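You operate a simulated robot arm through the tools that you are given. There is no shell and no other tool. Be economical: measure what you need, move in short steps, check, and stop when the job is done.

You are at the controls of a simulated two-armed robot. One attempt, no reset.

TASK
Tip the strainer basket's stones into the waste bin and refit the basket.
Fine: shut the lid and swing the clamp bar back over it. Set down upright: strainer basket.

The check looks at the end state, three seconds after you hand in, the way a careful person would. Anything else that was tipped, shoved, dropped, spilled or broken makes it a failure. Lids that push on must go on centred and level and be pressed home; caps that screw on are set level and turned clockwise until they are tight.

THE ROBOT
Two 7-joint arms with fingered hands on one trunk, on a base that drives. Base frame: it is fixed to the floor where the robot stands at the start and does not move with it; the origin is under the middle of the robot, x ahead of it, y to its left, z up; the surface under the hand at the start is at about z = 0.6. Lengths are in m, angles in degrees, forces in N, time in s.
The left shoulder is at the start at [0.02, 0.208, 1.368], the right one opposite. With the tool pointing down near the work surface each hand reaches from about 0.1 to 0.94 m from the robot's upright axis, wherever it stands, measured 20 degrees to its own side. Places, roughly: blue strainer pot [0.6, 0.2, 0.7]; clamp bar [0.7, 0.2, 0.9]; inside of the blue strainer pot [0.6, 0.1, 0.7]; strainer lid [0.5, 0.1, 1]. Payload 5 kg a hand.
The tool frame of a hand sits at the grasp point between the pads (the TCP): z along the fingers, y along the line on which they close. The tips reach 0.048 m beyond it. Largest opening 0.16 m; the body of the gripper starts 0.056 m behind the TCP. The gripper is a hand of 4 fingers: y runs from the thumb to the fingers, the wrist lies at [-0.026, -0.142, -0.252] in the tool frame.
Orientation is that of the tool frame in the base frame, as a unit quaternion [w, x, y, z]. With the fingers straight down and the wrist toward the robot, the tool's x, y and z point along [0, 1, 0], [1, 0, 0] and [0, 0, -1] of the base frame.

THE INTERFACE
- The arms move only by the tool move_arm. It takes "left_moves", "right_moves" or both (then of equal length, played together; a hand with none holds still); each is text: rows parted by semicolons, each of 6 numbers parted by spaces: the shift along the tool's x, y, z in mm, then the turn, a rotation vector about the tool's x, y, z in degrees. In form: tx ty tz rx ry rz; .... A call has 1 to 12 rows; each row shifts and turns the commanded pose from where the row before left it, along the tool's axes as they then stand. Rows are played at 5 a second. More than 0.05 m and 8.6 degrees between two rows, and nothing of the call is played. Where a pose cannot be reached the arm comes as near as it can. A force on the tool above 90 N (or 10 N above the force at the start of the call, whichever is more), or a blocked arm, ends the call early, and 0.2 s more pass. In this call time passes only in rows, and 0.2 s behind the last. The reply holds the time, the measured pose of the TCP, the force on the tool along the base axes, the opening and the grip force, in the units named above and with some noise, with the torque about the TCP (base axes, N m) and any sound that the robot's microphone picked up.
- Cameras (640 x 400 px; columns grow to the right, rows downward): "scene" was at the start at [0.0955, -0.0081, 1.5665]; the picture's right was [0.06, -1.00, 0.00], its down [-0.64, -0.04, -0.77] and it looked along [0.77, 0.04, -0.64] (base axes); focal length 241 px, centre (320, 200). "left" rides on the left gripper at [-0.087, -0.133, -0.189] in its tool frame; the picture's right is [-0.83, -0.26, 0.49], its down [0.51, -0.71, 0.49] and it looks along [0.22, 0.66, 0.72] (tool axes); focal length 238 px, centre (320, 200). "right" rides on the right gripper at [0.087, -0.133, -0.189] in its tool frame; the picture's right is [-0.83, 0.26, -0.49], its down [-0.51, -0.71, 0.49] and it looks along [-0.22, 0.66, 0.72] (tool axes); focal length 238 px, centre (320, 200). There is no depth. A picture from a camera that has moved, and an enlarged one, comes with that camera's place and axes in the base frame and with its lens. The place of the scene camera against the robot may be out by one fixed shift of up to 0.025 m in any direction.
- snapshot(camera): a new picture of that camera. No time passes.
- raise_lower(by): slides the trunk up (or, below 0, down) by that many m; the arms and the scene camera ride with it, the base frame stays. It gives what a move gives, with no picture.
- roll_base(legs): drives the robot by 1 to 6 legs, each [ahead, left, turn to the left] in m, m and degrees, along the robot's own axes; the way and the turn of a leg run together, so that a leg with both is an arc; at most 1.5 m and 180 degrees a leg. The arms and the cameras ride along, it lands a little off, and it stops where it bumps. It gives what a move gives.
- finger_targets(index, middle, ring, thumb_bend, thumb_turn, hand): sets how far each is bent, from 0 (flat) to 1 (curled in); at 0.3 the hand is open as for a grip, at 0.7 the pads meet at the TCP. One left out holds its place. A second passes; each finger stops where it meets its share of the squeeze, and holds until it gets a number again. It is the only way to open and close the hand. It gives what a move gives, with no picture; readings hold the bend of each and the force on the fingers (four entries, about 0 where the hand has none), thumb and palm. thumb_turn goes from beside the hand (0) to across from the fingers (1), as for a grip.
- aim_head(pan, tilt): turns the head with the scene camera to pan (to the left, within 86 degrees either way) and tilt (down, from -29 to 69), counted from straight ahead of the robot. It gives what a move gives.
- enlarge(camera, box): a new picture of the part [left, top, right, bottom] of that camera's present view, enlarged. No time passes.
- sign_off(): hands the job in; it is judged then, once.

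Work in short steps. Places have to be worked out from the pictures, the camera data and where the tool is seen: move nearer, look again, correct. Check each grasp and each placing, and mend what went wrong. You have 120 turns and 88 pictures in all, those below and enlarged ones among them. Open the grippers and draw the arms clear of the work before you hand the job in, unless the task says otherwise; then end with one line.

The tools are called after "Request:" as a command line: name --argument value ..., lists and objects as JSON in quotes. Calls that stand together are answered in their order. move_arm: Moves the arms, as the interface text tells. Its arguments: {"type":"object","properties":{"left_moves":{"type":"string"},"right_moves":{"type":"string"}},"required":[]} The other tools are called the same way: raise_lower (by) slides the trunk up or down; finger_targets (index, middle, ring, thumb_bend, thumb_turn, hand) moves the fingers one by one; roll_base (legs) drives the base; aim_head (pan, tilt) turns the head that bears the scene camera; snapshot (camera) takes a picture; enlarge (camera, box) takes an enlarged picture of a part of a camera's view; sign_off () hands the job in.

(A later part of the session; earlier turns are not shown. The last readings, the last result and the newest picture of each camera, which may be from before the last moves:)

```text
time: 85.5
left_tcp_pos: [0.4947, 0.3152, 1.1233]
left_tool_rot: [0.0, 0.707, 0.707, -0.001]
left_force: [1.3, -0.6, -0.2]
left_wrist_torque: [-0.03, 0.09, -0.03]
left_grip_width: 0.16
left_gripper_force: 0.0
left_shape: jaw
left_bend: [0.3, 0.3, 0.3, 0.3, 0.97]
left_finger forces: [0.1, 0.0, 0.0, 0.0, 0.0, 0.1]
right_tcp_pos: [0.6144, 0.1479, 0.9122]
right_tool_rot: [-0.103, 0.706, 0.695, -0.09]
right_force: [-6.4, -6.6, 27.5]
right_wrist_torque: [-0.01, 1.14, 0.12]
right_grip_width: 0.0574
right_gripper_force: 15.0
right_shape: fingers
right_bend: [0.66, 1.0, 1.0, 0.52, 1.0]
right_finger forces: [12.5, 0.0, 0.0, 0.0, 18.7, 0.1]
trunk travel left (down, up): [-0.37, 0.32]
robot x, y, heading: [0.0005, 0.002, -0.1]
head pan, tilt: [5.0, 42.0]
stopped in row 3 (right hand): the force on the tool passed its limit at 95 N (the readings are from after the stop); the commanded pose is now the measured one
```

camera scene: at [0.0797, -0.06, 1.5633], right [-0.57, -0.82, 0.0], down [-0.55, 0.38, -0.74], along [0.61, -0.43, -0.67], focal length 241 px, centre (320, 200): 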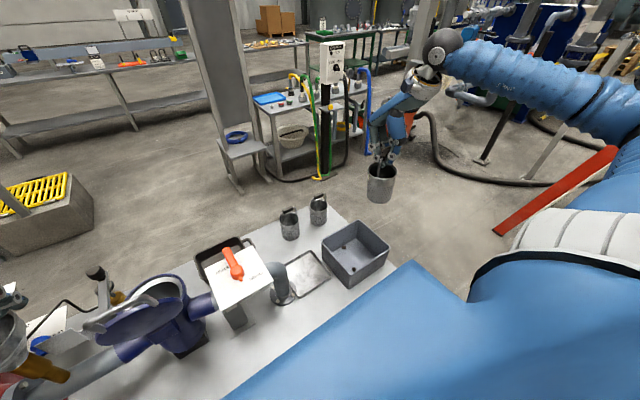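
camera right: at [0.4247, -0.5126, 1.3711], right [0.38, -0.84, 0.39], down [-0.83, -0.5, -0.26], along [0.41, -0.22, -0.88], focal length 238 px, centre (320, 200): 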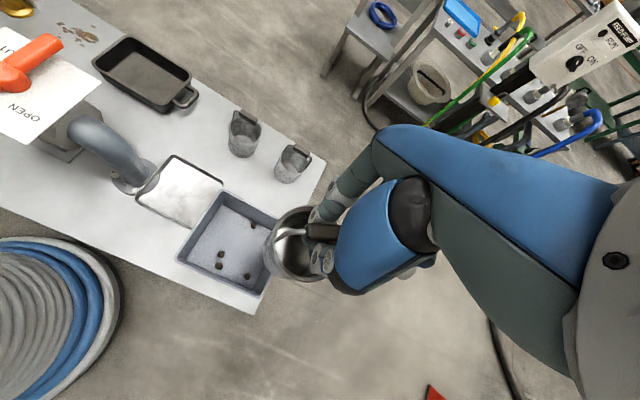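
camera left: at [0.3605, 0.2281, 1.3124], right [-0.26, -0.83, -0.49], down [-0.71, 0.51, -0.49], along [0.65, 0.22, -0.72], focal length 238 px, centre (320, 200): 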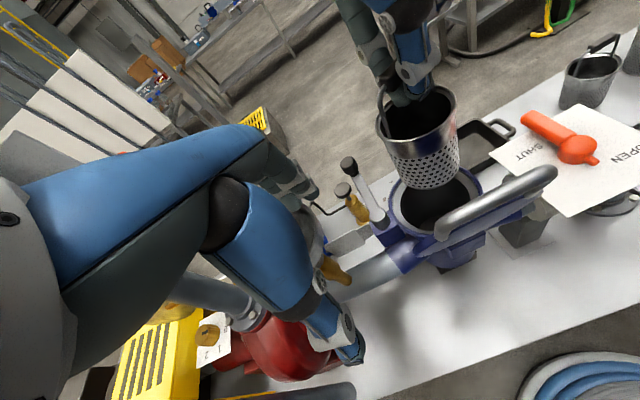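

Thumb and index met something early. I look before doing more.

Request:
enlarge --camera "right" --box '[220, 150, 380, 310]'

Request:
enlarge --camera "left" --box '[360, 110, 480, 230]'

```text
2.50 times, centred on (300, 230) of right
camera zoom: at [0.5401, 0.2336, 1.1328], right [0.37, -0.85, 0.38], down [-0.83, -0.49, -0.29], along [0.43, -0.21, -0.88], focal length 596 px, centre (370, 125)
```

zoom: 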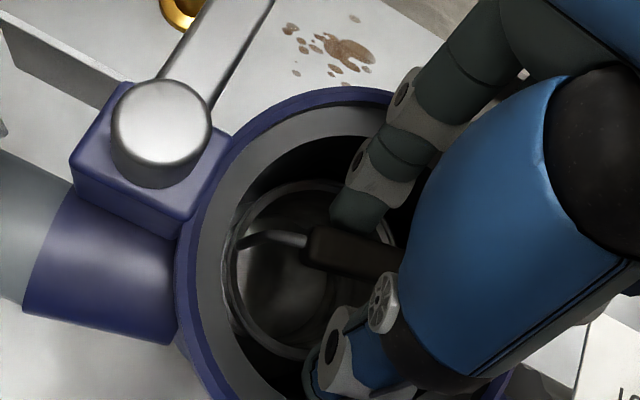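

```text
3.33 times, centred on (420, 170) of left
camera zoom: at [0.3609, 0.2278, 1.3121], right [-0.26, -0.83, -0.49], down [-0.71, 0.51, -0.49], along [0.65, 0.22, -0.72], focal length 794 px, centre (-13, 300)
```

zoom: 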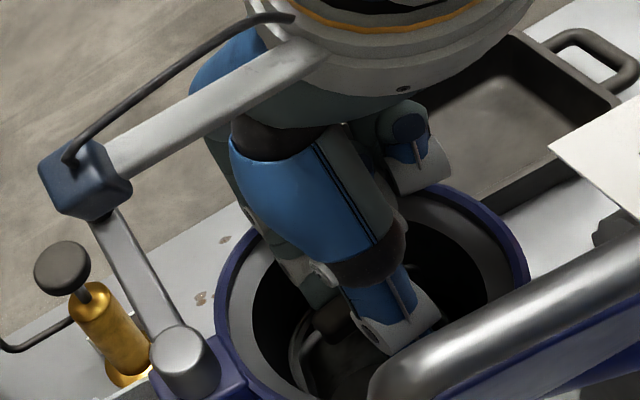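

The index is on the far side and the thumb on the near side of the bar, so they straddle it. I ease up 3 mm and close, which should draw the bar toward x≈0.60.

Request:
move_arm --right_moves "0 -5 -4 0 0 0"

Request:
finger_targets --hand "right" --index 0.8 --thumb_bend 0.7

Request:
enlarge --camera "right" --box '[220, 150, 380, 310]'

```text
time: 85.8
left_tcp_pos: [0.4949, 0.3139, 1.1238]
left_tool_rot: [-0.001, 0.708, 0.706, -0.001]
left_force: [0.4, 0.3, 0.6]
left_wrist_torque: [-0.03, 0.0, -0.02]
left_grip_width: 0.1599
left_gripper_force: 0.0
left_shape: jaw
left_bend: [0.3, 0.3, 0.3, 0.3, 0.97]
left_finger forces: [0.1, 0.1, 0.0, 0.1, 0.0, 0.0]
right_tcp_pos: [0.6106, 0.1469, 0.9142]
right_tool_rot: [-0.104, 0.707, 0.694, -0.093]
right_force: [-0.2, -1.0, 6.3]
right_wrist_torque: [-0.01, 0.32, 0.13]
right_grip_width: 0.0592
right_gripper_force: 4.6
right_shape: fingers
right_bend: [0.62, 1.0, 1.0, 0.54, 1.0]
right_finger forces: [2.1, 0.0, 0.1, 0.0, 6.9, 0.1]
trunk travel left (down, up): [-0.37, 0.32]
robot x, y, heading: [0.0031, -0.0026, 0.1]
head pan, tilt: [5.0, 42.0]
```

```text
time: 86.8
left_tcp_pos: [0.4953, 0.3133, 1.1222]
left_tool_rot: [-0.001, 0.708, 0.707, -0.002]
left_force: [0.2, 0.2, 0.5]
left_wrist_torque: [0.01, 0.02, -0.02]
left_grip_width: 0.1601
left_gripper_force: 0.1
left_shape: jaw
left_bend: [0.3, 0.3, 0.3, 0.3, 0.97]
left_finger forces: [0.0, 0.0, 0.0, 0.0, 0.0, 0.1]
right_tcp_pos: [0.61, 0.1471, 0.915]
right_tool_rot: [-0.104, 0.706, 0.694, -0.092]
right_force: [-0.1, -0.3, 0.2]
right_wrist_torque: [-0.01, 0.0, 0.02]
right_grip_width: 0.0244
right_gripper_force: 8.6
right_shape: fingers
right_bend: [0.71, 1.0, 1.0, 0.66, 1.0]
right_finger forces: [8.8, 0.1, 0.0, 0.1, 8.8, 0.1]
trunk travel left (down, up): [-0.37, 0.32]
robot x, y, heading: [0.0053, -0.0018, 0.3]
head pan, tilt: [5.0, 42.0]
```

```text
2.50 times, centred on (300, 230) of right
camera zoom: at [0.5363, 0.233, 1.1354], right [0.37, -0.85, 0.39], down [-0.83, -0.49, -0.28], along [0.43, -0.21, -0.88], focal length 596 px, centre (370, 125)
```

zoom: 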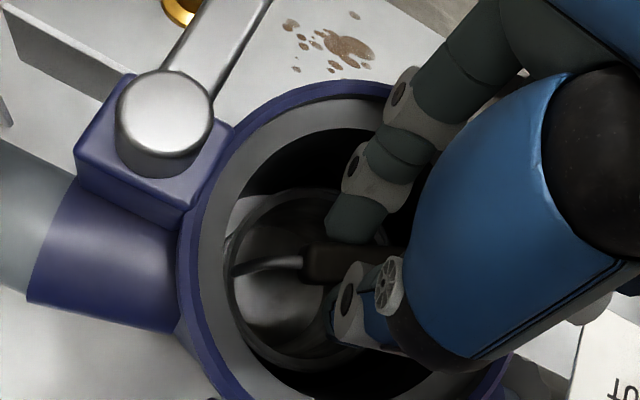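

The bar has been drawn back to about x≈0.597–0.60, centred as it was. I release and withdraw, then look down again.

Request:
finger_targets --hand "right" --index 0.62 --thumb_bend 0.55

Request:
move_arm --right_moves "0 0 -20 0 0 0;0 0 -40 0 0 0;0 -8 -40 0 0 0;-20 -12 -38 0 0 0;-20 -12 -38 0 0 0;-20 -12 -38 0 0 0;-20 0 0 0 0 0;0 0 0 0 0 0"

Request:
enlarge --camera "right" --box '[160, 110, 360, 310]'

```text
time: 87.8
left_tcp_pos: [0.4954, 0.3147, 1.1236]
left_tool_rot: [-0.001, 0.709, 0.706, -0.001]
left_force: [0.6, 0.2, 0.0]
left_wrist_torque: [0.04, -0.02, 0.0]
left_grip_width: 0.1602
left_gripper_force: 0.0
left_shape: jaw
left_bend: [0.3, 0.3, 0.3, 0.3, 0.97]
left_finger forces: [0.1, 0.1, 0.0, 0.0, 0.0, 0.1]
right_tcp_pos: [0.6109, 0.148, 0.9164]
right_tool_rot: [-0.104, 0.706, 0.694, -0.093]
right_force: [-0.1, 0.5, 0.4]
right_wrist_torque: [0.02, 0.0, 0.01]
right_grip_width: 0.0564
right_gripper_force: 0.1
right_shape: fingers
right_bend: [0.62, 1.0, 1.0, 0.55, 1.0]
right_finger forces: [0.5, 0.0, 0.0, 0.0, 0.0, 0.1]
trunk travel left (down, up): [-0.37, 0.32]
robot x, y, heading: [0.002, 0.0022, -0.2]
head pan, tilt: [5.0, 42.0]
```

```text
time: 89.7
left_tcp_pos: [0.4934, 0.3156, 1.1242]
left_tool_rot: [0.0, 0.708, 0.706, -0.001]
left_force: [-0.4, 0.3, -0.1]
left_wrist_torque: [-0.06, -0.04, 0.02]
left_grip_width: 0.16
left_gripper_force: 0.0
left_shape: jaw
left_bend: [0.3, 0.3, 0.3, 0.3, 0.97]
left_finger forces: [0.1, 0.1, 0.0, 0.1, 0.0, 0.1]
right_tcp_pos: [0.6226, 0.0642, 1.1329]
right_tool_rot: [-0.103, 0.705, 0.695, -0.093]
right_force: [-0.4, 1.3, -0.6]
right_wrist_torque: [-0.05, 0.02, -0.01]
right_grip_width: 0.0564
right_gripper_force: 0.0
right_shape: fingers
right_bend: [0.62, 1.0, 1.0, 0.55, 1.0]
right_finger forces: [0.1, 0.0, 0.1, 0.1, 0.0, 0.0]
trunk travel left (down, up): [-0.37, 0.32]
robot x, y, heading: [0.0017, -0.0005, -0.1]
head pan, tilt: [5.0, 42.0]
```

```text
2.00 times, centred on (260, 210) of right
camera zoom: at [0.5497, 0.1507, 1.3535], right [0.37, -0.85, 0.39], down [-0.83, -0.49, -0.28], along [0.43, -0.21, -0.88], focal length 477 px, centre (440, 180)
```

zoom: 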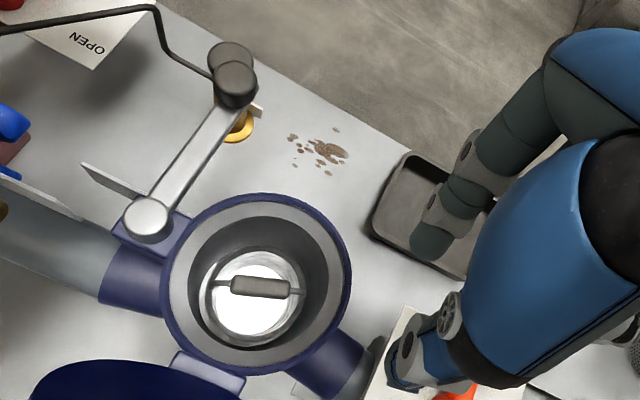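

The basket is now centred and upright. Next the lid: I'll use the left hand to straddle its top edge, so I first clear the right hand to the right and pitch the left hand with its fingers opened.

Request:
move_arm --right_moves "-45 0 0 0 0 0;-45 0 0 0 0 0;-45 0 0 0 0 0;-45 0 0 0 0 0;-45 0 0 0 0 0;-45 0 0 0 0 0;-45 0 0 0 0 0" --left_moves "0 0 0 8 0 0;-20 0 0 8 0 0;-20 0 0 0 0 0;-20 0 0 0 0 0;-20 0 0 0 0 0;-20 0 0 0 0 0;-20 0 0 0 0 0"

Request:
snapshot --camera "left"

Request:
enlarge --camera "scene" --box '[180, 120, 380, 320]'

```text
time: 91.0
left_tcp_pos: [0.4833, 0.2415, 1.1183]
left_tool_rot: [-0.108, 0.686, 0.712, -0.105]
left_force: [-7.6, 43.2, -3.2]
left_wrist_torque: [2.1, 0.59, 4.34]
left_grip_width: 0.1601
left_gripper_force: 0.1
left_shape: jaw
left_bend: [0.3, 0.3, 0.26, 0.3, 0.97]
left_finger forces: [0.1, 0.1, 43.4, 0.0, 0.0, 0.0]
right_tcp_pos: [0.6183, -0.1823, 1.1279]
right_tool_rot: [-0.102, 0.704, 0.697, -0.094]
right_force: [0.3, -1.3, -1.0]
right_wrist_torque: [0.18, 0.03, 0.0]
right_grip_width: 0.0567
right_gripper_force: 0.0
right_shape: fingers
right_bend: [0.62, 1.0, 1.0, 0.55, 1.0]
right_finger forces: [0.1, 0.0, 0.0, 0.0, 0.1, 0.0]
trunk travel left (down, up): [-0.37, 0.32]
robot x, y, heading: [0.0002, -0.0013, 0.4]
head pan, tilt: [5.0, 42.0]
stopped in row 6 (left hand): the force on the tool passed its limit at 104 N (the readings are from after the stop); the commanded pose is now the measured one
```

```text
16 pictures are left
camera left: at [0.415, 0.1502, 1.3362], right [-0.36, -0.84, -0.4], down [-0.84, 0.48, -0.25], along [0.4, 0.24, -0.88], focal length 238 px, centre (320, 200)
```

left: 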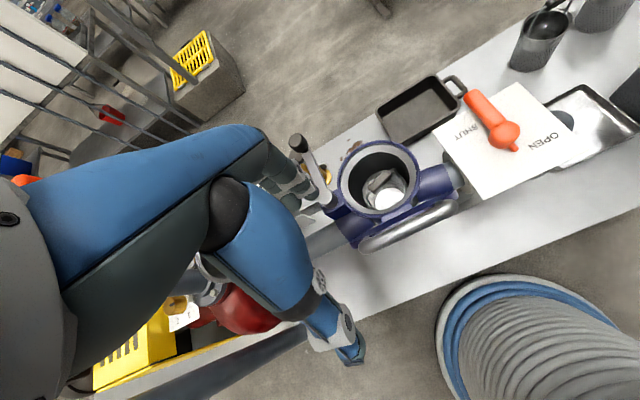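

```text
2.00 times, centred on (280, 220) of scene
camera zoom: at [0.0943, -0.0013, 1.5632], right [0.09, -1.0, 0.0], down [-0.67, -0.06, -0.74], along [0.74, 0.07, -0.67], focal length 483 px, centre (400, 160)
```

zoom: 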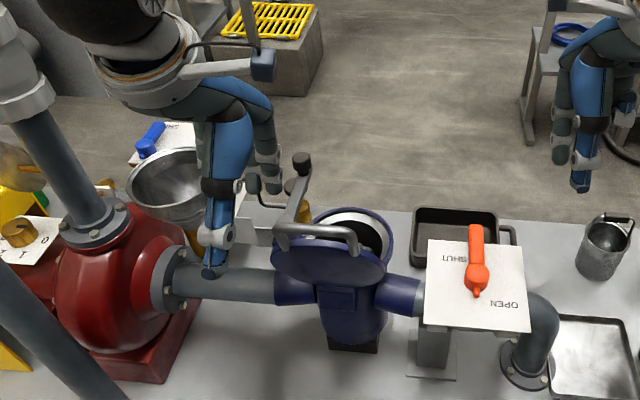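

The left ring finger caught on something static at its -y side, near the clamp pivot. I back off in +y, raise the hand and close its fingers somewhat.

Request:
move_arm --left_moves "25 0 0 0 0 0;5 -10 -35 0 0 0;0 -10 -35 0 0 0;0 0 0 0 0 0"

Request:
finger_targets --hand "left" --index 0.4 --middle 0.4 --ring 0.4 --thumb_bend 0.4

Request:
snapshot --camera "scene"

```text
time: 92.0
left_tcp_pos: [0.4872, 0.2635, 1.1919]
left_tool_rot: [-0.106, 0.691, 0.707, -0.104]
left_force: [-0.5, 0.0, 0.3]
left_wrist_torque: [0.0, 0.04, 0.0]
left_grip_width: 0.1598
left_gripper_force: 0.1
left_shape: jaw
left_bend: [0.3, 0.3, 0.3, 0.3, 0.98]
left_finger forces: [0.1, 0.0, 0.0, 0.0, 0.0, 0.0]
right_tcp_pos: [0.6199, -0.1854, 1.1274]
right_tool_rot: [-0.104, 0.705, 0.695, -0.093]
right_force: [1.2, -0.5, -0.3]
right_wrist_torque: [0.01, 0.03, 0.04]
right_grip_width: 0.0566
right_gripper_force: 0.1
right_shape: fingers
right_bend: [0.62, 1.0, 1.0, 0.55, 1.0]
right_finger forces: [0.1, 0.0, 0.1, 0.0, 0.1, 0.0]
trunk travel left (down, up): [-0.37, 0.32]
robot x, y, heading: [0.0033, 0.0019, 0.1]
head pan, tilt: [5.0, 42.0]
```

```text
time: 93.0
left_tcp_pos: [0.4851, 0.2629, 1.1905]
left_tool_rot: [-0.106, 0.691, 0.708, -0.105]
left_force: [0.4, -0.5, 0.5]
left_wrist_torque: [0.04, 0.02, 0.01]
left_grip_width: 0.132
left_gripper_force: 0.0
left_shape: fingers
left_bend: [0.4, 0.4, 0.4, 0.4, 0.98]
left_finger forces: [0.0, 0.0, 0.0, 0.0, 0.0, 0.0]
right_tcp_pos: [0.6198, -0.1861, 1.1281]
right_tool_rot: [-0.103, 0.704, 0.696, -0.094]
right_force: [-0.4, 0.1, -0.3]
right_wrist_torque: [0.03, 0.0, 0.0]
right_grip_width: 0.0565
right_gripper_force: 0.0
right_shape: fingers
right_bend: [0.62, 1.0, 1.0, 0.55, 1.0]
right_finger forces: [0.1, 0.1, 0.0, 0.0, 0.1, 0.0]
trunk travel left (down, up): [-0.37, 0.32]
robot x, y, heading: [-0.0021, 0.0014, 0.3]
head pan, tilt: [5.0, 42.0]
```

```text
14 pictures are left
camera scene: at [0.0951, -0.0039, 1.5632], right [0.09, -1.0, 0.0], down [-0.67, -0.06, -0.74], along [0.74, 0.07, -0.67], focal length 241 px, centre (320, 200)
```

scene: 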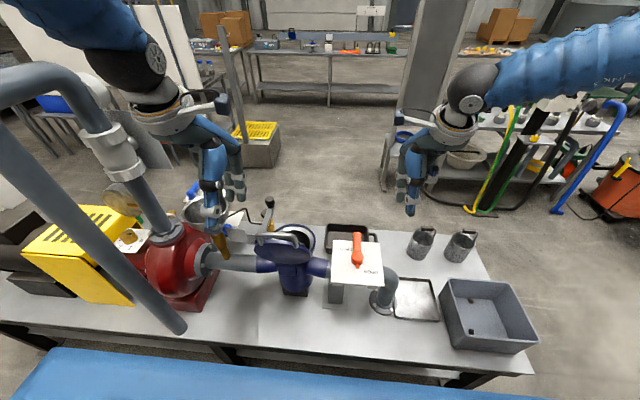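

At z≈1.19 nothing is touched. I move the left hand to y≈0.12 above the lid's top edge.

Request:
move_arm --left_moves "-30 0 0 0 0 0;-30 0 0 0 0 0;-30 0 0 0 0 0;-30 0 0 0 0 0;-20 -5 0 0 0 0;0 0 0 0 0 0"

Request:
enlarge --camera "scene" --box '[200, 130, 360, 300]'

Request:
snapshot --camera "right"

```text
time: 94.4
left_tcp_pos: [0.4851, 0.1238, 1.1925]
left_tool_rot: [-0.107, 0.691, 0.708, -0.104]
left_force: [-0.1, 0.3, 0.4]
left_wrist_torque: [-0.03, 0.0, 0.02]
left_grip_width: 0.132
left_gripper_force: 0.0
left_shape: fingers
left_bend: [0.4, 0.4, 0.4, 0.4, 0.97]
left_finger forces: [0.0, 0.0, 0.0, 0.1, 0.1, 0.1]
right_tcp_pos: [0.6193, -0.1858, 1.1283]
right_tool_rot: [-0.103, 0.704, 0.696, -0.093]
right_force: [-0.8, 1.4, 0.3]
right_wrist_torque: [-0.01, 0.06, 0.01]
right_grip_width: 0.0569
right_gripper_force: 0.0
right_shape: fingers
right_bend: [0.62, 1.0, 1.0, 0.55, 1.0]
right_finger forces: [0.0, 0.0, 0.0, 0.0, 0.0, 0.1]
trunk travel left (down, up): [-0.37, 0.32]
robot x, y, heading: [-0.0009, 0.001, 0.0]
head pan, tilt: [5.0, 42.0]
```

```text
2.35 times, centred on (280, 215) of scene
camera zoom: at [0.0954, -0.0034, 1.5632], right [0.09, -1.0, 0.0], down [-0.67, -0.06, -0.74], along [0.74, 0.07, -0.67], focal length 568 px, centre (414, 165)
```

zoom: 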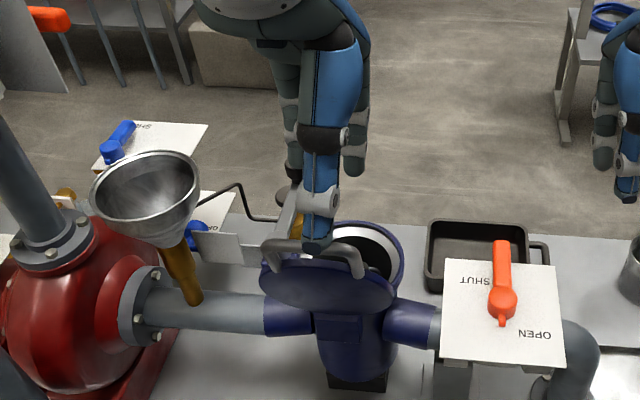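

```text
12 pictures are left
camera right: at [0.5456, -0.0996, 1.3476], right [0.37, -0.84, 0.39], down [-0.82, -0.49, -0.28], along [0.43, -0.21, -0.88], focal length 238 px, centre (320, 200)
```

right: 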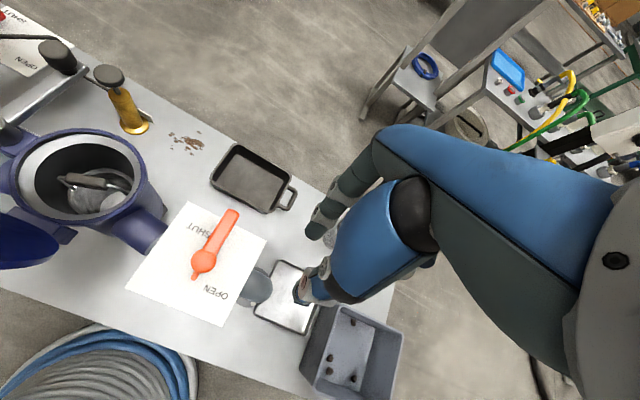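

The thumb is on the robot side of the lid handle with the fingers beyond the lid. I lower the hand 12 cm to straddle it.

Request:
move_arm --left_moves "0 6 19 0 0 0;0 6 19 0 0 0;0 6 19 0 0 0;0 6 19 0 0 0;0 6 19 0 0 0;0 6 19 0 0 0"

Request:
enlarge --camera "scene" --box '[200, 130, 360, 300]'

```text
time: 95.8
left_tcp_pos: [0.4868, 0.1239, 1.0729]
left_tool_rot: [-0.107, 0.69, 0.708, -0.104]
left_force: [0.0, -0.6, 1.1]
left_wrist_torque: [0.0, 0.08, 0.0]
left_grip_width: 0.1317
left_gripper_force: 0.1
left_shape: fingers
left_bend: [0.4, 0.4, 0.4, 0.4, 0.97]
left_finger forces: [0.0, 0.0, 0.0, 0.0, 0.0, 0.1]
right_tcp_pos: [0.6198, -0.1875, 1.1275]
right_tool_rot: [-0.103, 0.704, 0.696, -0.095]
right_force: [-0.5, 0.2, -0.1]
right_wrist_torque: [0.02, 0.01, -0.02]
right_grip_width: 0.0567
right_gripper_force: 0.0
right_shape: fingers
right_bend: [0.62, 1.0, 1.0, 0.55, 1.0]
right_finger forces: [0.0, 0.0, 0.0, 0.0, 0.0, 0.0]
trunk travel left (down, up): [-0.37, 0.32]
robot x, y, heading: [0.0012, 0.0008, 0.1]
head pan, tilt: [5.0, 42.0]
```

```text
2.35 times, centred on (280, 215) of scene
camera zoom: at [0.0961, -0.004, 1.5631], right [0.09, -1.0, 0.0], down [-0.67, -0.06, -0.74], along [0.74, 0.07, -0.67], focal length 568 px, centre (414, 165)
```

zoom: 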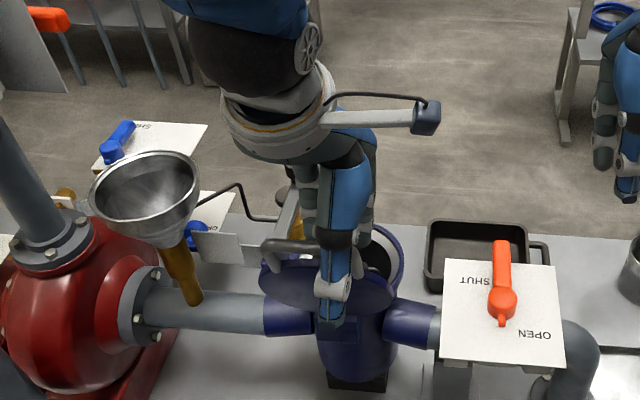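

The thumb sits behind the handle with no contact. I move the hand toward +x so the thumb carries the lid over centre.

Request:
move_arm --left_moves "0 14.3 -4.4 0 0 0;0 14.3 -4.4 0 0 0;0 14.3 -4.4 0 0 0;0 14.3 -4.4 0 0 0;0 14.3 -4.4 0 0 0"

Request:
enlarge --camera "scene" --box '[200, 130, 360, 300]'

```text
time: 97.0
left_tcp_pos: [0.5596, 0.1269, 1.0731]
left_tool_rot: [-0.108, 0.69, 0.708, -0.104]
left_force: [0.3, 0.2, 0.4]
left_wrist_torque: [0.0, 0.04, -0.02]
left_grip_width: 0.1319
left_gripper_force: 0.0
left_shape: fingers
left_bend: [0.4, 0.4, 0.4, 0.4, 0.97]
left_finger forces: [0.0, 0.1, 0.1, 0.0, 0.0, 0.1]
right_tcp_pos: [0.619, -0.1861, 1.1279]
right_tool_rot: [-0.103, 0.705, 0.696, -0.093]
right_force: [-0.8, -0.2, -0.2]
right_wrist_torque: [0.02, 0.01, 0.0]
right_grip_width: 0.057
right_gripper_force: 0.0
right_shape: fingers
right_bend: [0.62, 1.0, 1.0, 0.55, 1.0]
right_finger forces: [0.0, 0.0, 0.0, 0.0, 0.0, 0.0]
trunk travel left (down, up): [-0.37, 0.32]
robot x, y, heading: [-0.0001, 0.003, -0.1]
head pan, tilt: [5.0, 42.0]
```

```text
2.35 times, centred on (280, 215) of scene
camera zoom: at [0.0956, -0.0038, 1.5632], right [0.09, -1.0, 0.0], down [-0.67, -0.06, -0.74], along [0.74, 0.07, -0.67], focal length 568 px, centre (414, 165)
```

zoom: 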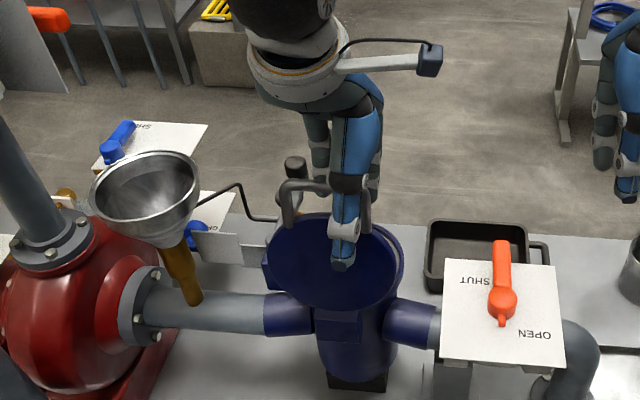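

The lid is now past vertical and stays there by friction with no load. I straighten the fingers so they stay ahead of the lid edge and keep pushing along the arc with the thumb.

Request:
finger_targets --hand "left" --index 0.2 --middle 0.2 --ring 0.2

Request:
move_arm --left_moves "0 18 8 0 0 0;0 18 8 0 0 0;0 18 8 0 0 0;0 18 8 0 0 0"

Request:
enlarge --camera "scene" --box '[200, 130, 360, 300]'

```text
time: 98.0
left_tcp_pos: [0.5621, 0.1246, 1.074]
left_tool_rot: [-0.107, 0.691, 0.707, -0.103]
left_force: [4.0, 0.4, 2.5]
left_wrist_torque: [-0.01, -0.21, 0.04]
left_grip_width: 0.1771
left_gripper_force: 2.4
left_shape: fingers
left_bend: [0.19, 0.2, 0.2, 0.4, 0.97]
left_finger forces: [4.5, 0.0, 0.0, 0.0, 0.0, 0.0]
right_tcp_pos: [0.6191, -0.1859, 1.1284]
right_tool_rot: [-0.103, 0.705, 0.696, -0.093]
right_force: [0.1, 0.5, -0.4]
right_wrist_torque: [-0.04, 0.01, 0.01]
right_grip_width: 0.0568
right_gripper_force: 0.0
right_shape: fingers
right_bend: [0.62, 1.0, 1.0, 0.55, 1.0]
right_finger forces: [0.1, 0.0, 0.1, 0.0, 0.1, 0.1]
trunk travel left (down, up): [-0.37, 0.32]
robot x, y, heading: [0.0062, 0.0044, 0.2]
head pan, tilt: [5.0, 42.0]
```

```text
time: 99.0
left_tcp_pos: [0.6226, 0.1289, 1.0192]
left_tool_rot: [-0.106, 0.69, 0.708, -0.104]
left_force: [4.6, 1.0, -2.2]
left_wrist_torque: [-0.07, 0.0, -0.05]
left_grip_width: 0.1779
left_gripper_force: 2.2
left_shape: fingers
left_bend: [0.19, 0.2, 0.19, 0.4, 0.97]
left_finger forces: [2.6, 0.7, 1.3, 0.0, 0.0, 0.1]
right_tcp_pos: [0.6191, -0.186, 1.1264]
right_tool_rot: [-0.104, 0.704, 0.696, -0.095]
right_force: [0.6, -0.5, -0.1]
right_wrist_torque: [-0.03, 0.05, 0.0]
right_grip_width: 0.0567
right_gripper_force: 0.1
right_shape: fingers
right_bend: [0.62, 1.0, 1.0, 0.55, 1.0]
right_finger forces: [0.0, 0.0, 0.0, 0.0, 0.0, 0.0]
trunk travel left (down, up): [-0.37, 0.32]
robot x, y, heading: [0.0012, 0.0003, 0.3]
head pan, tilt: [5.0, 42.0]
```

```text
2.35 times, centred on (280, 215) of scene
camera zoom: at [0.0968, -0.0038, 1.5631], right [0.09, -1.0, 0.0], down [-0.67, -0.06, -0.74], along [0.74, 0.07, -0.67], focal length 568 px, centre (414, 165)
```

zoom: 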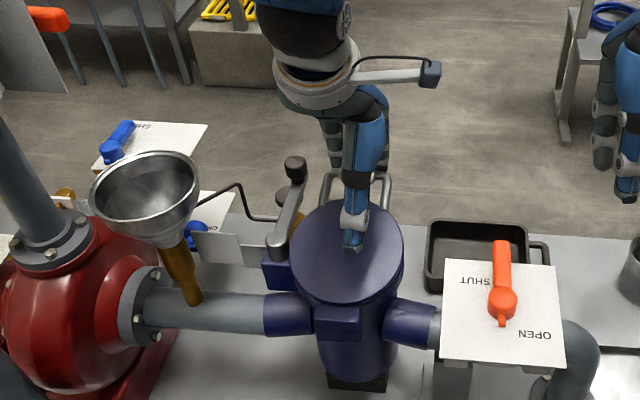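

The lid is swinging down under control with the handle resting against the fingers. I continue along the arc, mostly downward.

Request:
move_arm --left_moves "0 14 11 0 0 0;0 11 13 0 0 0;0 10 13.6 0 0 0"

Request:
enlarge --camera "scene" --box '[220, 150, 360, 290]'

```text
time: 99.8
left_tcp_pos: [0.6436, 0.1283, 0.9738]
left_tool_rot: [-0.107, 0.692, 0.707, -0.103]
left_force: [-0.3, -0.1, 0.5]
left_wrist_torque: [-0.03, 0.0, -0.03]
left_grip_width: 0.1755
left_gripper_force: 0.1
left_shape: fingers
left_bend: [0.2, 0.2, 0.2, 0.4, 0.97]
left_finger forces: [0.0, 0.0, 0.0, 0.0, 0.0, 0.0]
right_tcp_pos: [0.6198, -0.1855, 1.128]
right_tool_rot: [-0.104, 0.704, 0.696, -0.094]
right_force: [0.1, -0.1, 0.2]
right_wrist_torque: [0.0, 0.05, 0.0]
right_grip_width: 0.0567
right_gripper_force: 0.0
right_shape: fingers
right_bend: [0.62, 1.0, 1.0, 0.55, 1.0]
right_finger forces: [0.1, 0.0, 0.0, 0.0, 0.1, 0.0]
trunk travel left (down, up): [-0.37, 0.32]
robot x, y, heading: [-0.0035, 0.0016, 0.3]
head pan, tilt: [5.0, 42.0]
```

```text
2.86 times, centred on (290, 220) of scene
camera zoom: at [0.0959, -0.0039, 1.5632], right [0.09, -1.0, 0.0], down [-0.67, -0.06, -0.74], along [0.74, 0.07, -0.67], focal length 690 px, centre (406, 143)
```

zoom: 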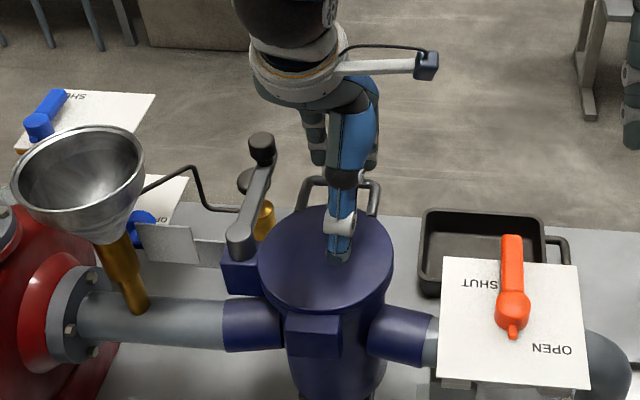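

The lid disc now lies flat on the pot. I raise the left hand clear.

Request:
move_arm --left_moves "0 -6 -19 0 0 0;0 -6 -19 0 0 0;0 -9 -28 0 0 0;0 -9 -28 0 0 0"

Request:
finger_targets --hand "left" --index 0.7 --middle 0.7 --ring 0.7 --thumb_bend 0.68

Request:
enlarge --camera "left" --box '[250, 100, 500, 350]'

```text
time: 100.8
left_tcp_pos: [0.6413, 0.1287, 1.0735]
left_tool_rot: [-0.107, 0.69, 0.708, -0.104]
left_force: [-0.4, -0.4, -1.8]
left_wrist_torque: [0.03, -0.06, 0.0]
left_grip_width: 0.1752
left_gripper_force: 0.0
left_shape: fingers
left_bend: [0.2, 0.2, 0.2, 0.4, 0.97]
left_finger forces: [0.0, 0.0, 0.1, 0.1, 0.0, 0.0]
right_tcp_pos: [0.6187, -0.1865, 1.1282]
right_tool_rot: [-0.103, 0.704, 0.696, -0.093]
right_force: [-1.0, -1.1, -0.4]
right_wrist_torque: [-0.01, -0.04, -0.01]
right_grip_width: 0.0565
right_gripper_force: 0.1
right_shape: fingers
right_bend: [0.62, 1.0, 1.0, 0.55, 1.0]
right_finger forces: [0.1, 0.1, 0.0, 0.0, 0.0, 0.0]
trunk travel left (down, up): [-0.37, 0.32]
robot x, y, heading: [-0.0004, -0.0, 0.1]
head pan, tilt: [5.0, 42.0]
```

```text
time: 101.8
left_tcp_pos: [0.6425, 0.1284, 1.0738]
left_tool_rot: [-0.106, 0.691, 0.707, -0.103]
left_force: [-0.7, 0.5, -1.1]
left_wrist_torque: [-0.02, 0.01, 0.01]
left_grip_width: 0.0165
left_gripper_force: 0.1
left_shape: fingers
left_bend: [0.7, 0.7, 0.7, 0.68, 0.97]
left_finger forces: [0.1, 0.1, 0.1, 0.1, 0.0, 0.1]
right_tcp_pos: [0.619, -0.1858, 1.1272]
right_tool_rot: [-0.103, 0.704, 0.696, -0.093]
right_force: [0.3, -0.9, 0.0]
right_wrist_torque: [0.02, -0.01, -0.01]
right_grip_width: 0.0567
right_gripper_force: 0.2
right_shape: fingers
right_bend: [0.62, 1.0, 1.0, 0.55, 1.0]
right_finger forces: [0.0, 0.1, 0.1, 0.1, 0.0, 0.1]
trunk travel left (down, up): [-0.37, 0.32]
robot x, y, heading: [0.0017, 0.0049, 0.4]
head pan, tilt: [5.0, 42.0]
```

```text
1.60 times, centred on (375, 225) of left
camera zoom: at [0.5729, 0.0381, 1.2916], right [-0.37, -0.84, -0.4], down [-0.83, 0.49, -0.26], along [0.41, 0.23, -0.88], focal length 381 px, centre (232, 160)
```

zoom: 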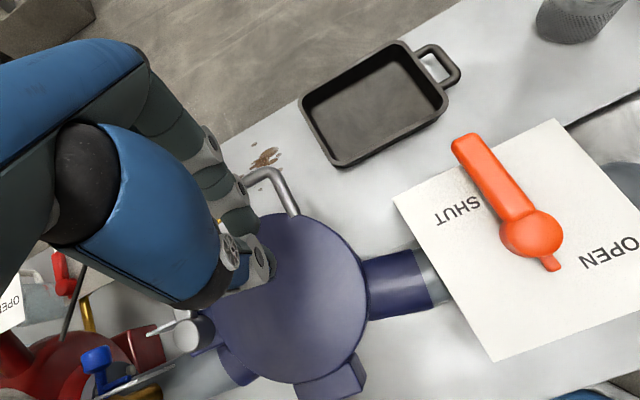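

The lid is closed flat and concentric. I press it gently with the closed fingertips near its middle.

Request:
move_arm --left_moves "0 -24 7 0 0 0;0 -24 7 0 0 0;0 6 19 0 0 0;0 6 19 0 0 0;0 6 19 0 0 0;0 6 19 0 0 0;0 6 19 0 0 0"

Request:
move_arm --left_moves "0 1.8 5.7 0 0 0;0 1.8 5.7 0 0 0"

```text
time: 103.4
left_tcp_pos: [0.5942, 0.1264, 0.9745]
left_tool_rot: [-0.106, 0.69, 0.708, -0.103]
left_force: [0.5, -0.5, -0.3]
left_wrist_torque: [-0.01, 0.02, -0.04]
left_grip_width: 0.0162
left_gripper_force: 0.1
left_shape: fingers
left_bend: [0.7, 0.7, 0.7, 0.68, 0.97]
left_finger forces: [0.0, 0.0, 0.0, 0.0, 0.1, 0.0]
right_tcp_pos: [0.6189, -0.1852, 1.1274]
right_tool_rot: [-0.102, 0.705, 0.696, -0.094]
right_force: [0.0, -0.3, -0.1]
right_wrist_torque: [-0.03, 0.03, -0.01]
right_grip_width: 0.0568
right_gripper_force: 0.0
right_shape: fingers
right_bend: [0.62, 1.0, 1.0, 0.55, 1.0]
right_finger forces: [0.0, 0.1, 0.1, 0.0, 0.1, 0.0]
trunk travel left (down, up): [-0.37, 0.32]
robot x, y, heading: [-0.0005, 0.0025, 0.2]
head pan, tilt: [5.0, 42.0]
```

```text
time: 104.0
left_tcp_pos: [0.5938, 0.1264, 0.9631]
left_tool_rot: [-0.106, 0.69, 0.708, -0.105]
left_force: [0.1, 0.7, -0.9]
left_wrist_torque: [-0.01, -0.03, 0.01]
left_grip_width: 0.0163
left_gripper_force: 0.0
left_shape: fingers
left_bend: [0.7, 0.7, 0.7, 0.68, 0.97]
left_finger forces: [0.0, 0.0, 0.0, 0.0, 0.0, 0.0]
right_tcp_pos: [0.6184, -0.1858, 1.1282]
right_tool_rot: [-0.103, 0.704, 0.696, -0.094]
right_force: [-0.1, 0.9, 0.0]
right_wrist_torque: [0.01, 0.01, -0.01]
right_grip_width: 0.0567
right_gripper_force: 0.1
right_shape: fingers
right_bend: [0.62, 1.0, 1.0, 0.55, 1.0]
right_finger forces: [0.1, 0.0, 0.0, 0.0, 0.0, 0.0]
trunk travel left (down, up): [-0.37, 0.32]
robot x, y, heading: [-0.0011, 0.0003, 0.4]
head pan, tilt: [5.0, 42.0]
```

No contact yet; I go a little further down.

Request:
move_arm --left_moves "0 1.8 5.7 0 0 0;0 1.8 5.7 0 0 0"

Request:
move_arm --left_moves "0 1.2 3.8 0 0 0;0 1.2 3.8 0 0 0"

```text
time: 104.6
left_tcp_pos: [0.5973, 0.1273, 0.9555]
left_tool_rot: [-0.101, 0.691, 0.709, -0.1]
left_force: [14.0, -1.4, 38.2]
left_wrist_torque: [0.1, -0.4, 0.0]
left_grip_width: 0.0093
left_gripper_force: 19.1
left_shape: fingers
left_bend: [0.71, 0.71, 0.7, 0.68, 0.97]
left_finger forces: [26.5, 11.5, 0.0, 0.0, 0.1, 0.0]
right_tcp_pos: [0.6176, -0.1873, 1.1298]
right_tool_rot: [-0.104, 0.704, 0.696, -0.093]
right_force: [-0.6, -0.6, 0.0]
right_wrist_torque: [0.0, -0.01, 0.01]
right_grip_width: 0.0569
right_gripper_force: 0.1
right_shape: fingers
right_bend: [0.62, 1.0, 1.0, 0.55, 1.0]
right_finger forces: [0.1, 0.0, 0.0, 0.1, 0.0, 0.1]
trunk travel left (down, up): [-0.37, 0.32]
robot x, y, heading: [0.0026, -0.0001, 0.2]
head pan, tilt: [5.0, 42.0]
```

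```text
time: 105.2
left_tcp_pos: [0.6001, 0.1276, 0.9508]
left_tool_rot: [-0.1, 0.692, 0.709, -0.098]
left_force: [21.0, 1.5, 66.5]
left_wrist_torque: [0.64, 0.08, -0.2]
left_grip_width: 0.0075
left_gripper_force: 35.4
left_shape: fingers
left_bend: [0.72, 0.73, 0.71, 0.67, 0.97]
left_finger forces: [31.0, 16.2, 10.0, 0.1, 14.0, 0.1]
right_tcp_pos: [0.616, -0.1866, 1.1289]
right_tool_rot: [-0.104, 0.704, 0.696, -0.093]
right_force: [-0.2, 0.9, 0.6]
right_wrist_torque: [0.02, -0.01, 0.03]
right_grip_width: 0.0566
right_gripper_force: 0.1
right_shape: fingers
right_bend: [0.62, 1.0, 1.0, 0.55, 1.0]
right_finger forces: [0.1, 0.0, 0.0, 0.0, 0.0, 0.0]
trunk travel left (down, up): [-0.37, 0.32]
robot x, y, heading: [0.0015, 0.0006, 0.2]
head pan, tilt: [5.0, 42.0]
```

The lid is firmly home (66 N, no give). I raise the left hand and park it back on the left, staying above the funnel, then look at the clamp bar.

Request:
move_arm --left_moves "0 -12 -38 0 0 0;0 -12 -38 0 0 0;0 -12 -38 0 0 0;0 -12 -38 0 0 0;0 -12 -38 0 0 0;0 -12 -38 0 0 0;30 -30 9 0 0 0;30 -30 9 0 0 0;35 -20 6 0 0 0;35 -20 6 0 0 0;30 0 0 0 0 0;30 0 0 0 0 0"

Request:
enlarge --camera "left" --box '[330, 100, 530, 280]'

```text
time: 107.8
left_tcp_pos: [0.4808, 0.3178, 1.1841]
left_tool_rot: [-0.105, 0.691, 0.707, -0.104]
left_force: [0.1, 2.4, 0.3]
left_wrist_torque: [-0.14, -0.03, 0.02]
left_grip_width: 0.0159
left_gripper_force: 0.0
left_shape: fingers
left_bend: [0.7, 0.7, 0.7, 0.68, 0.97]
left_finger forces: [0.0, 0.0, 0.0, 0.1, 0.0, 0.0]
right_tcp_pos: [0.6188, -0.1849, 1.128]
right_tool_rot: [-0.104, 0.705, 0.696, -0.093]
right_force: [0.2, 0.1, 1.0]
right_wrist_torque: [-0.12, -0.01, -0.04]
right_grip_width: 0.0565
right_gripper_force: 0.0
right_shape: fingers
right_bend: [0.62, 1.0, 1.0, 0.55, 1.0]
right_finger forces: [0.1, 0.0, 0.1, 0.0, 0.0, 0.0]
trunk travel left (down, up): [-0.37, 0.32]
robot x, y, heading: [0.0006, 0.001, 0.0]
head pan, tilt: [5.0, 42.0]
```

```text
2.22 times, centred on (430, 190) of left
camera zoom: at [0.4108, 0.2268, 1.4024], right [-0.37, -0.84, -0.39], down [-0.83, 0.49, -0.26], along [0.41, 0.23, -0.88], focal length 530 px, centre (76, 222)
```

zoom: 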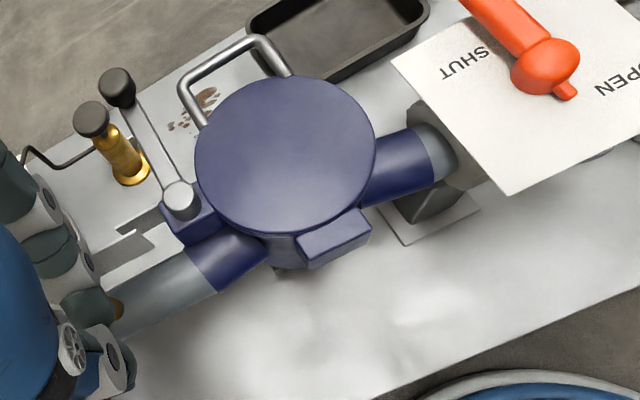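

The lid handle sticks out flat at about z≈0.89, below the clamp bar (z≈0.93), so the bar can sweep over it. I set the right index–thumb as a stick and travel to above the far-left side of the clamp knob (0.726, 0.251).

Request:
finger_targets --hand "right" --index 0.72 --thumb_bend 0.68

Request:
move_arm --right_moves "41.8 10.4 0.2 0 0 0;41.8 10.4 0.2 0 0 0;41.8 10.4 0.2 0 0 0;41.8 10.4 0.2 0 0 0;41.8 10.4 0.2 0 0 0;41.8 10.4 0.2 0 0 0;41.8 10.4 0.2 0 0 0;41.8 10.4 0.2 0 0 0;41.8 10.4 0.2 0 0 0;41.8 10.4 0.2 0 0 0;41.8 10.4 0.2 0 0 0;0 0 0 0 0 0"

Request:
enlarge --camera "left" --box '[290, 60, 490, 240]'

```text
time: 108.8
left_tcp_pos: [0.4809, 0.3155, 1.1844]
left_tool_rot: [-0.106, 0.691, 0.707, -0.104]
left_force: [0.3, -0.5, -1.0]
left_wrist_torque: [-0.03, -0.01, -0.03]
left_grip_width: 0.0164
left_gripper_force: 0.0
left_shape: fingers
left_bend: [0.7, 0.7, 0.7, 0.68, 0.97]
left_finger forces: [0.0, 0.0, 0.0, 0.1, 0.0, 0.0]
right_tcp_pos: [0.6179, -0.1859, 1.1266]
right_tool_rot: [-0.103, 0.704, 0.696, -0.094]
right_force: [0.0, -0.2, -0.5]
right_wrist_torque: [-0.02, -0.01, 0.01]
right_grip_width: 0.0101
right_gripper_force: 0.0
right_shape: fingers
right_bend: [0.72, 1.0, 1.0, 0.68, 1.0]
right_finger forces: [0.0, 0.1, 0.1, 0.1, 0.0, 0.0]
trunk travel left (down, up): [-0.37, 0.32]
robot x, y, heading: [-0.0005, 0.0035, 0.0]
head pan, tilt: [5.0, 42.0]
```

```text
time: 111.4
left_tcp_pos: [0.4822, 0.3123, 1.1845]
left_tool_rot: [-0.106, 0.691, 0.707, -0.103]
left_force: [0.3, -1.8, 0.3]
left_wrist_torque: [0.12, 0.03, 0.0]
left_grip_width: 0.0161
left_gripper_force: 0.0
left_shape: fingers
left_bend: [0.7, 0.7, 0.7, 0.68, 0.97]
left_finger forces: [0.0, 0.0, 0.1, 0.1, 0.0, 0.1]
right_tcp_pos: [0.7391, 0.2714, 1.1005]
right_tool_rot: [-0.104, 0.706, 0.695, -0.093]
right_force: [0.4, -1.7, 0.1]
right_wrist_torque: [0.15, 0.03, 0.0]
right_grip_width: 0.0102
right_gripper_force: 0.0
right_shape: fingers
right_bend: [0.72, 1.0, 1.0, 0.68, 1.0]
right_finger forces: [0.0, 0.0, 0.1, 0.0, 0.0, 0.1]
trunk travel left (down, up): [-0.37, 0.32]
robot x, y, heading: [0.0008, -0.0026, 0.3]
head pan, tilt: [5.0, 42.0]
```

```text
2.22 times, centred on (390, 150) of left
camera zoom: at [0.4115, 0.2223, 1.4029], right [-0.37, -0.84, -0.4], down [-0.83, 0.49, -0.26], along [0.41, 0.23, -0.88], focal length 530 px, centre (164, 311)
```

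zoom: 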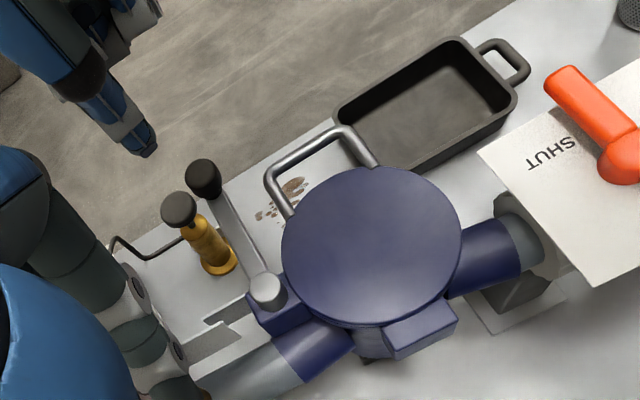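

The stick is beside the knob; I shift 2 cm more to +y to clear it and lower to knob height.

Request:
move_arm --right_moves "22 0 0 0 0 0;0 8.1 28.4 0 0 0;0 8.1 28.4 0 0 0;0 8.1 28.4 0 0 0;0 8 27 0 0 0"

Request:
enlarge --camera "left" --box '[310, 80, 490, 240]'

```text
time: 112.6
left_tcp_pos: [0.4817, 0.3141, 1.1848]
left_tool_rot: [-0.106, 0.691, 0.708, -0.104]
left_force: [0.7, 1.1, -0.2]
left_wrist_torque: [0.02, 0.03, 0.0]
left_grip_width: 0.016
left_gripper_force: 0.0
left_shape: fingers
left_bend: [0.7, 0.7, 0.7, 0.68, 0.97]
left_finger forces: [0.0, 0.0, 0.0, 0.1, 0.0, 0.0]
right_tcp_pos: [0.7447, 0.2673, 0.9757]
right_tool_rot: [-0.103, 0.704, 0.696, -0.094]
right_force: [-0.4, 1.4, -0.1]
right_wrist_torque: [-0.06, -0.01, -0.02]
right_grip_width: 0.0109
right_gripper_force: 0.2
right_shape: fingers
right_bend: [0.72, 1.0, 1.0, 0.68, 1.0]
right_finger forces: [0.0, 0.1, 0.0, 0.0, 0.9, 0.0]
right hand out of reach, approached as far as the arm can: row 1, 4, 5
trunk travel left (down, up): [-0.37, 0.32]
robot x, y, heading: [0.0024, -0.0003, 0.2]
head pan, tilt: [5.0, 42.0]
```

```text
2.50 times, centred on (400, 160) of left
camera zoom: at [0.4118, 0.2251, 1.4023], right [-0.37, -0.84, -0.39], down [-0.83, 0.49, -0.26], along [0.41, 0.23, -0.88], focal length 596 px, centre (120, 300)
```

zoom: 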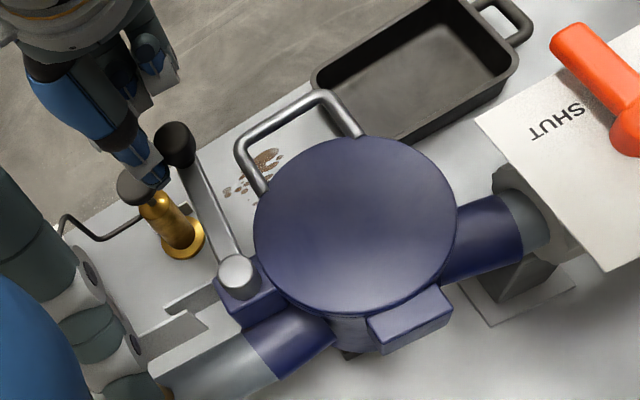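

The thumb tip sits on the +y side of the knob and bar. I sweep toward -y, then curve toward the robot.

Request:
move_arm --right_moves "-12 0 0 0 0 0;-12 0 0 0 0 0;-12 -1 0 0 0 0;-12 -2 0.5 0 0 0;-12 -3 1 0 0 0"

Request:
enlarge --camera "left" --box '[310, 80, 490, 240]'

```text
time: 113.8
left_tcp_pos: [0.4812, 0.3155, 1.1836]
left_tool_rot: [-0.106, 0.691, 0.707, -0.105]
left_force: [0.5, 0.7, 0.1]
left_wrist_torque: [0.01, -0.03, 0.0]
left_grip_width: 0.016
left_gripper_force: 0.1
left_shape: fingers
left_bend: [0.7, 0.7, 0.7, 0.68, 0.97]
left_finger forces: [0.1, 0.0, 0.1, 0.0, 0.1, 0.1]
right_tcp_pos: [0.736, 0.2042, 0.9755]
right_tool_rot: [-0.104, 0.705, 0.695, -0.093]
right_force: [0.3, 0.3, 0.2]
right_wrist_torque: [0.04, 0.02, -0.04]
right_grip_width: 0.0103
right_gripper_force: 0.2
right_shape: fingers
right_bend: [0.72, 1.0, 1.0, 0.68, 1.0]
right_finger forces: [0.0, 0.0, 0.0, 0.0, 0.8, 0.1]
trunk travel left (down, up): [-0.37, 0.32]
robot x, y, heading: [0.0013, 0.0013, 0.1]
head pan, tilt: [5.0, 42.0]
```

```text
2.50 times, centred on (400, 160) of left
camera zoom: at [0.4115, 0.2243, 1.4026], right [-0.37, -0.84, -0.4], down [-0.83, 0.49, -0.26], along [0.41, 0.23, -0.88], focal length 596 px, centre (120, 300)
```

zoom: 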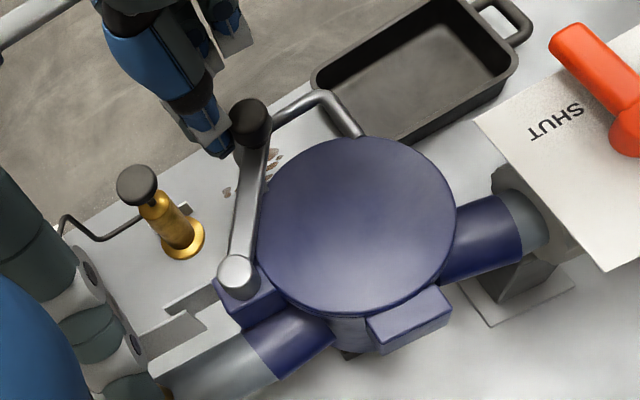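

The bar is rotating freely over the lid handle, about 35° so far. I continue along the arc toward the lid's centre.

Request:
move_arm --right_moves "-14.2 -4 1.2 0 0 0;-14.2 -4 1.2 0 0 0;-14.2 -4 1.2 0 0 0;-6.1 -11 3.2 0 0 0;-6.1 -11 3.2 0 0 0;-6.1 -11 3.2 0 0 0;-6.1 -11 3.2 0 0 0"

Request:
enlarge --camera "left" --box '[310, 80, 490, 240]'

```text
time: 115.4
left_tcp_pos: [0.4817, 0.3148, 1.185]
left_tool_rot: [-0.105, 0.691, 0.708, -0.104]
left_force: [-0.2, 0.1, 0.2]
left_wrist_torque: [0.05, -0.02, 0.0]
left_grip_width: 0.0162
left_gripper_force: 0.1
left_shape: fingers
left_bend: [0.7, 0.7, 0.7, 0.68, 0.97]
left_finger forces: [0.0, 0.0, 0.1, 0.1, 0.1, 0.0]
right_tcp_pos: [0.6758, 0.1386, 0.9739]
right_tool_rot: [-0.104, 0.705, 0.696, -0.093]
right_force: [-0.5, 0.1, 0.6]
right_wrist_torque: [0.01, 0.03, -0.03]
right_grip_width: 0.0098
right_gripper_force: 0.1
right_shape: fingers
right_bend: [0.72, 1.0, 1.0, 0.68, 1.0]
right_finger forces: [0.1, 0.0, 0.0, 0.0, 0.0, 0.0]
trunk travel left (down, up): [-0.37, 0.32]
robot x, y, heading: [0.0016, 0.0015, 0.2]
head pan, tilt: [5.0, 42.0]
```

```text
2.50 times, centred on (400, 160) of left
camera zoom: at [0.4112, 0.2245, 1.4026], right [-0.37, -0.84, -0.4], down [-0.83, 0.49, -0.26], along [0.41, 0.23, -0.88], focal length 596 px, centre (120, 300)
```

zoom: 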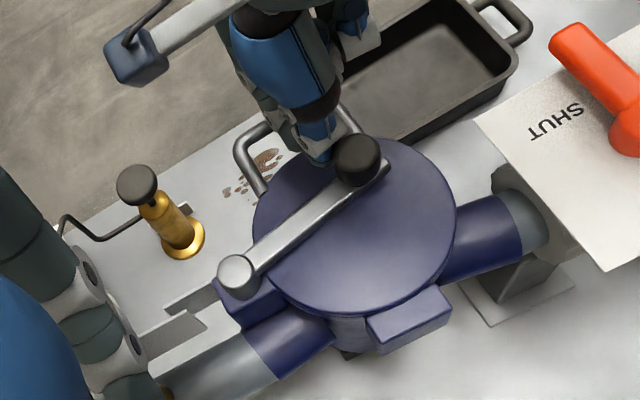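

The bar lies over the lid at about 82°. I push it about 12° more so that it runs through the lid's centre.

Request:
move_arm --right_moves "-3 -8 2.3 0 0 0;-3 -8 2.3 0 0 0;-3 -8 2.3 0 0 0;0 0 0 0 0 0"

Request:
enlarge --camera "left" --box '[310, 80, 490, 240]'

```text
time: 116.4
left_tcp_pos: [0.4822, 0.3149, 1.1834]
left_tool_rot: [-0.106, 0.691, 0.708, -0.104]
left_force: [0.3, -0.9, 0.1]
left_wrist_torque: [0.0, -0.02, -0.01]
left_grip_width: 0.0163
left_gripper_force: 0.1
left_shape: fingers
left_bend: [0.7, 0.7, 0.7, 0.68, 0.97]
left_finger forces: [0.0, 0.0, 0.0, 0.1, 0.1, 0.1]
right_tcp_pos: [0.6541, 0.1309, 0.9751]
right_tool_rot: [-0.104, 0.705, 0.695, -0.092]
right_force: [6.4, 2.7, 1.9]
right_wrist_torque: [0.0, 0.03, -0.12]
right_grip_width: 0.0077
right_gripper_force: 5.1
right_shape: fingers
right_bend: [0.72, 1.0, 1.0, 0.69, 1.0]
right_finger forces: [0.0, 0.0, 0.0, 0.1, 9.9, 0.0]
trunk travel left (down, up): [-0.37, 0.32]
robot x, y, heading: [0.003, 0.0, 0.2]
head pan, tilt: [5.0, 42.0]
```

```text
2.50 times, centred on (400, 160) of left
camera zoom: at [0.412, 0.225, 1.4023], right [-0.37, -0.84, -0.39], down [-0.83, 0.49, -0.26], along [0.41, 0.23, -0.88], focal length 596 px, centre (120, 300)
```

zoom: 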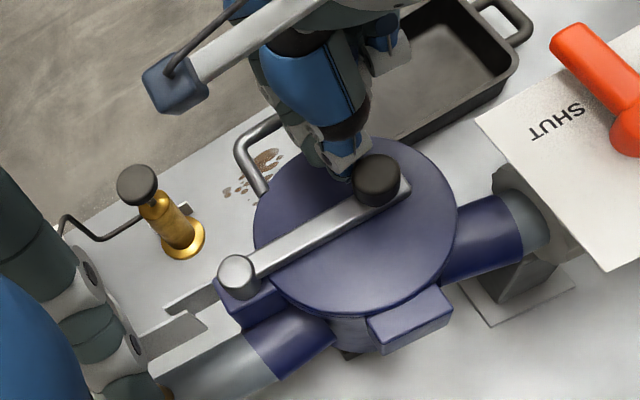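

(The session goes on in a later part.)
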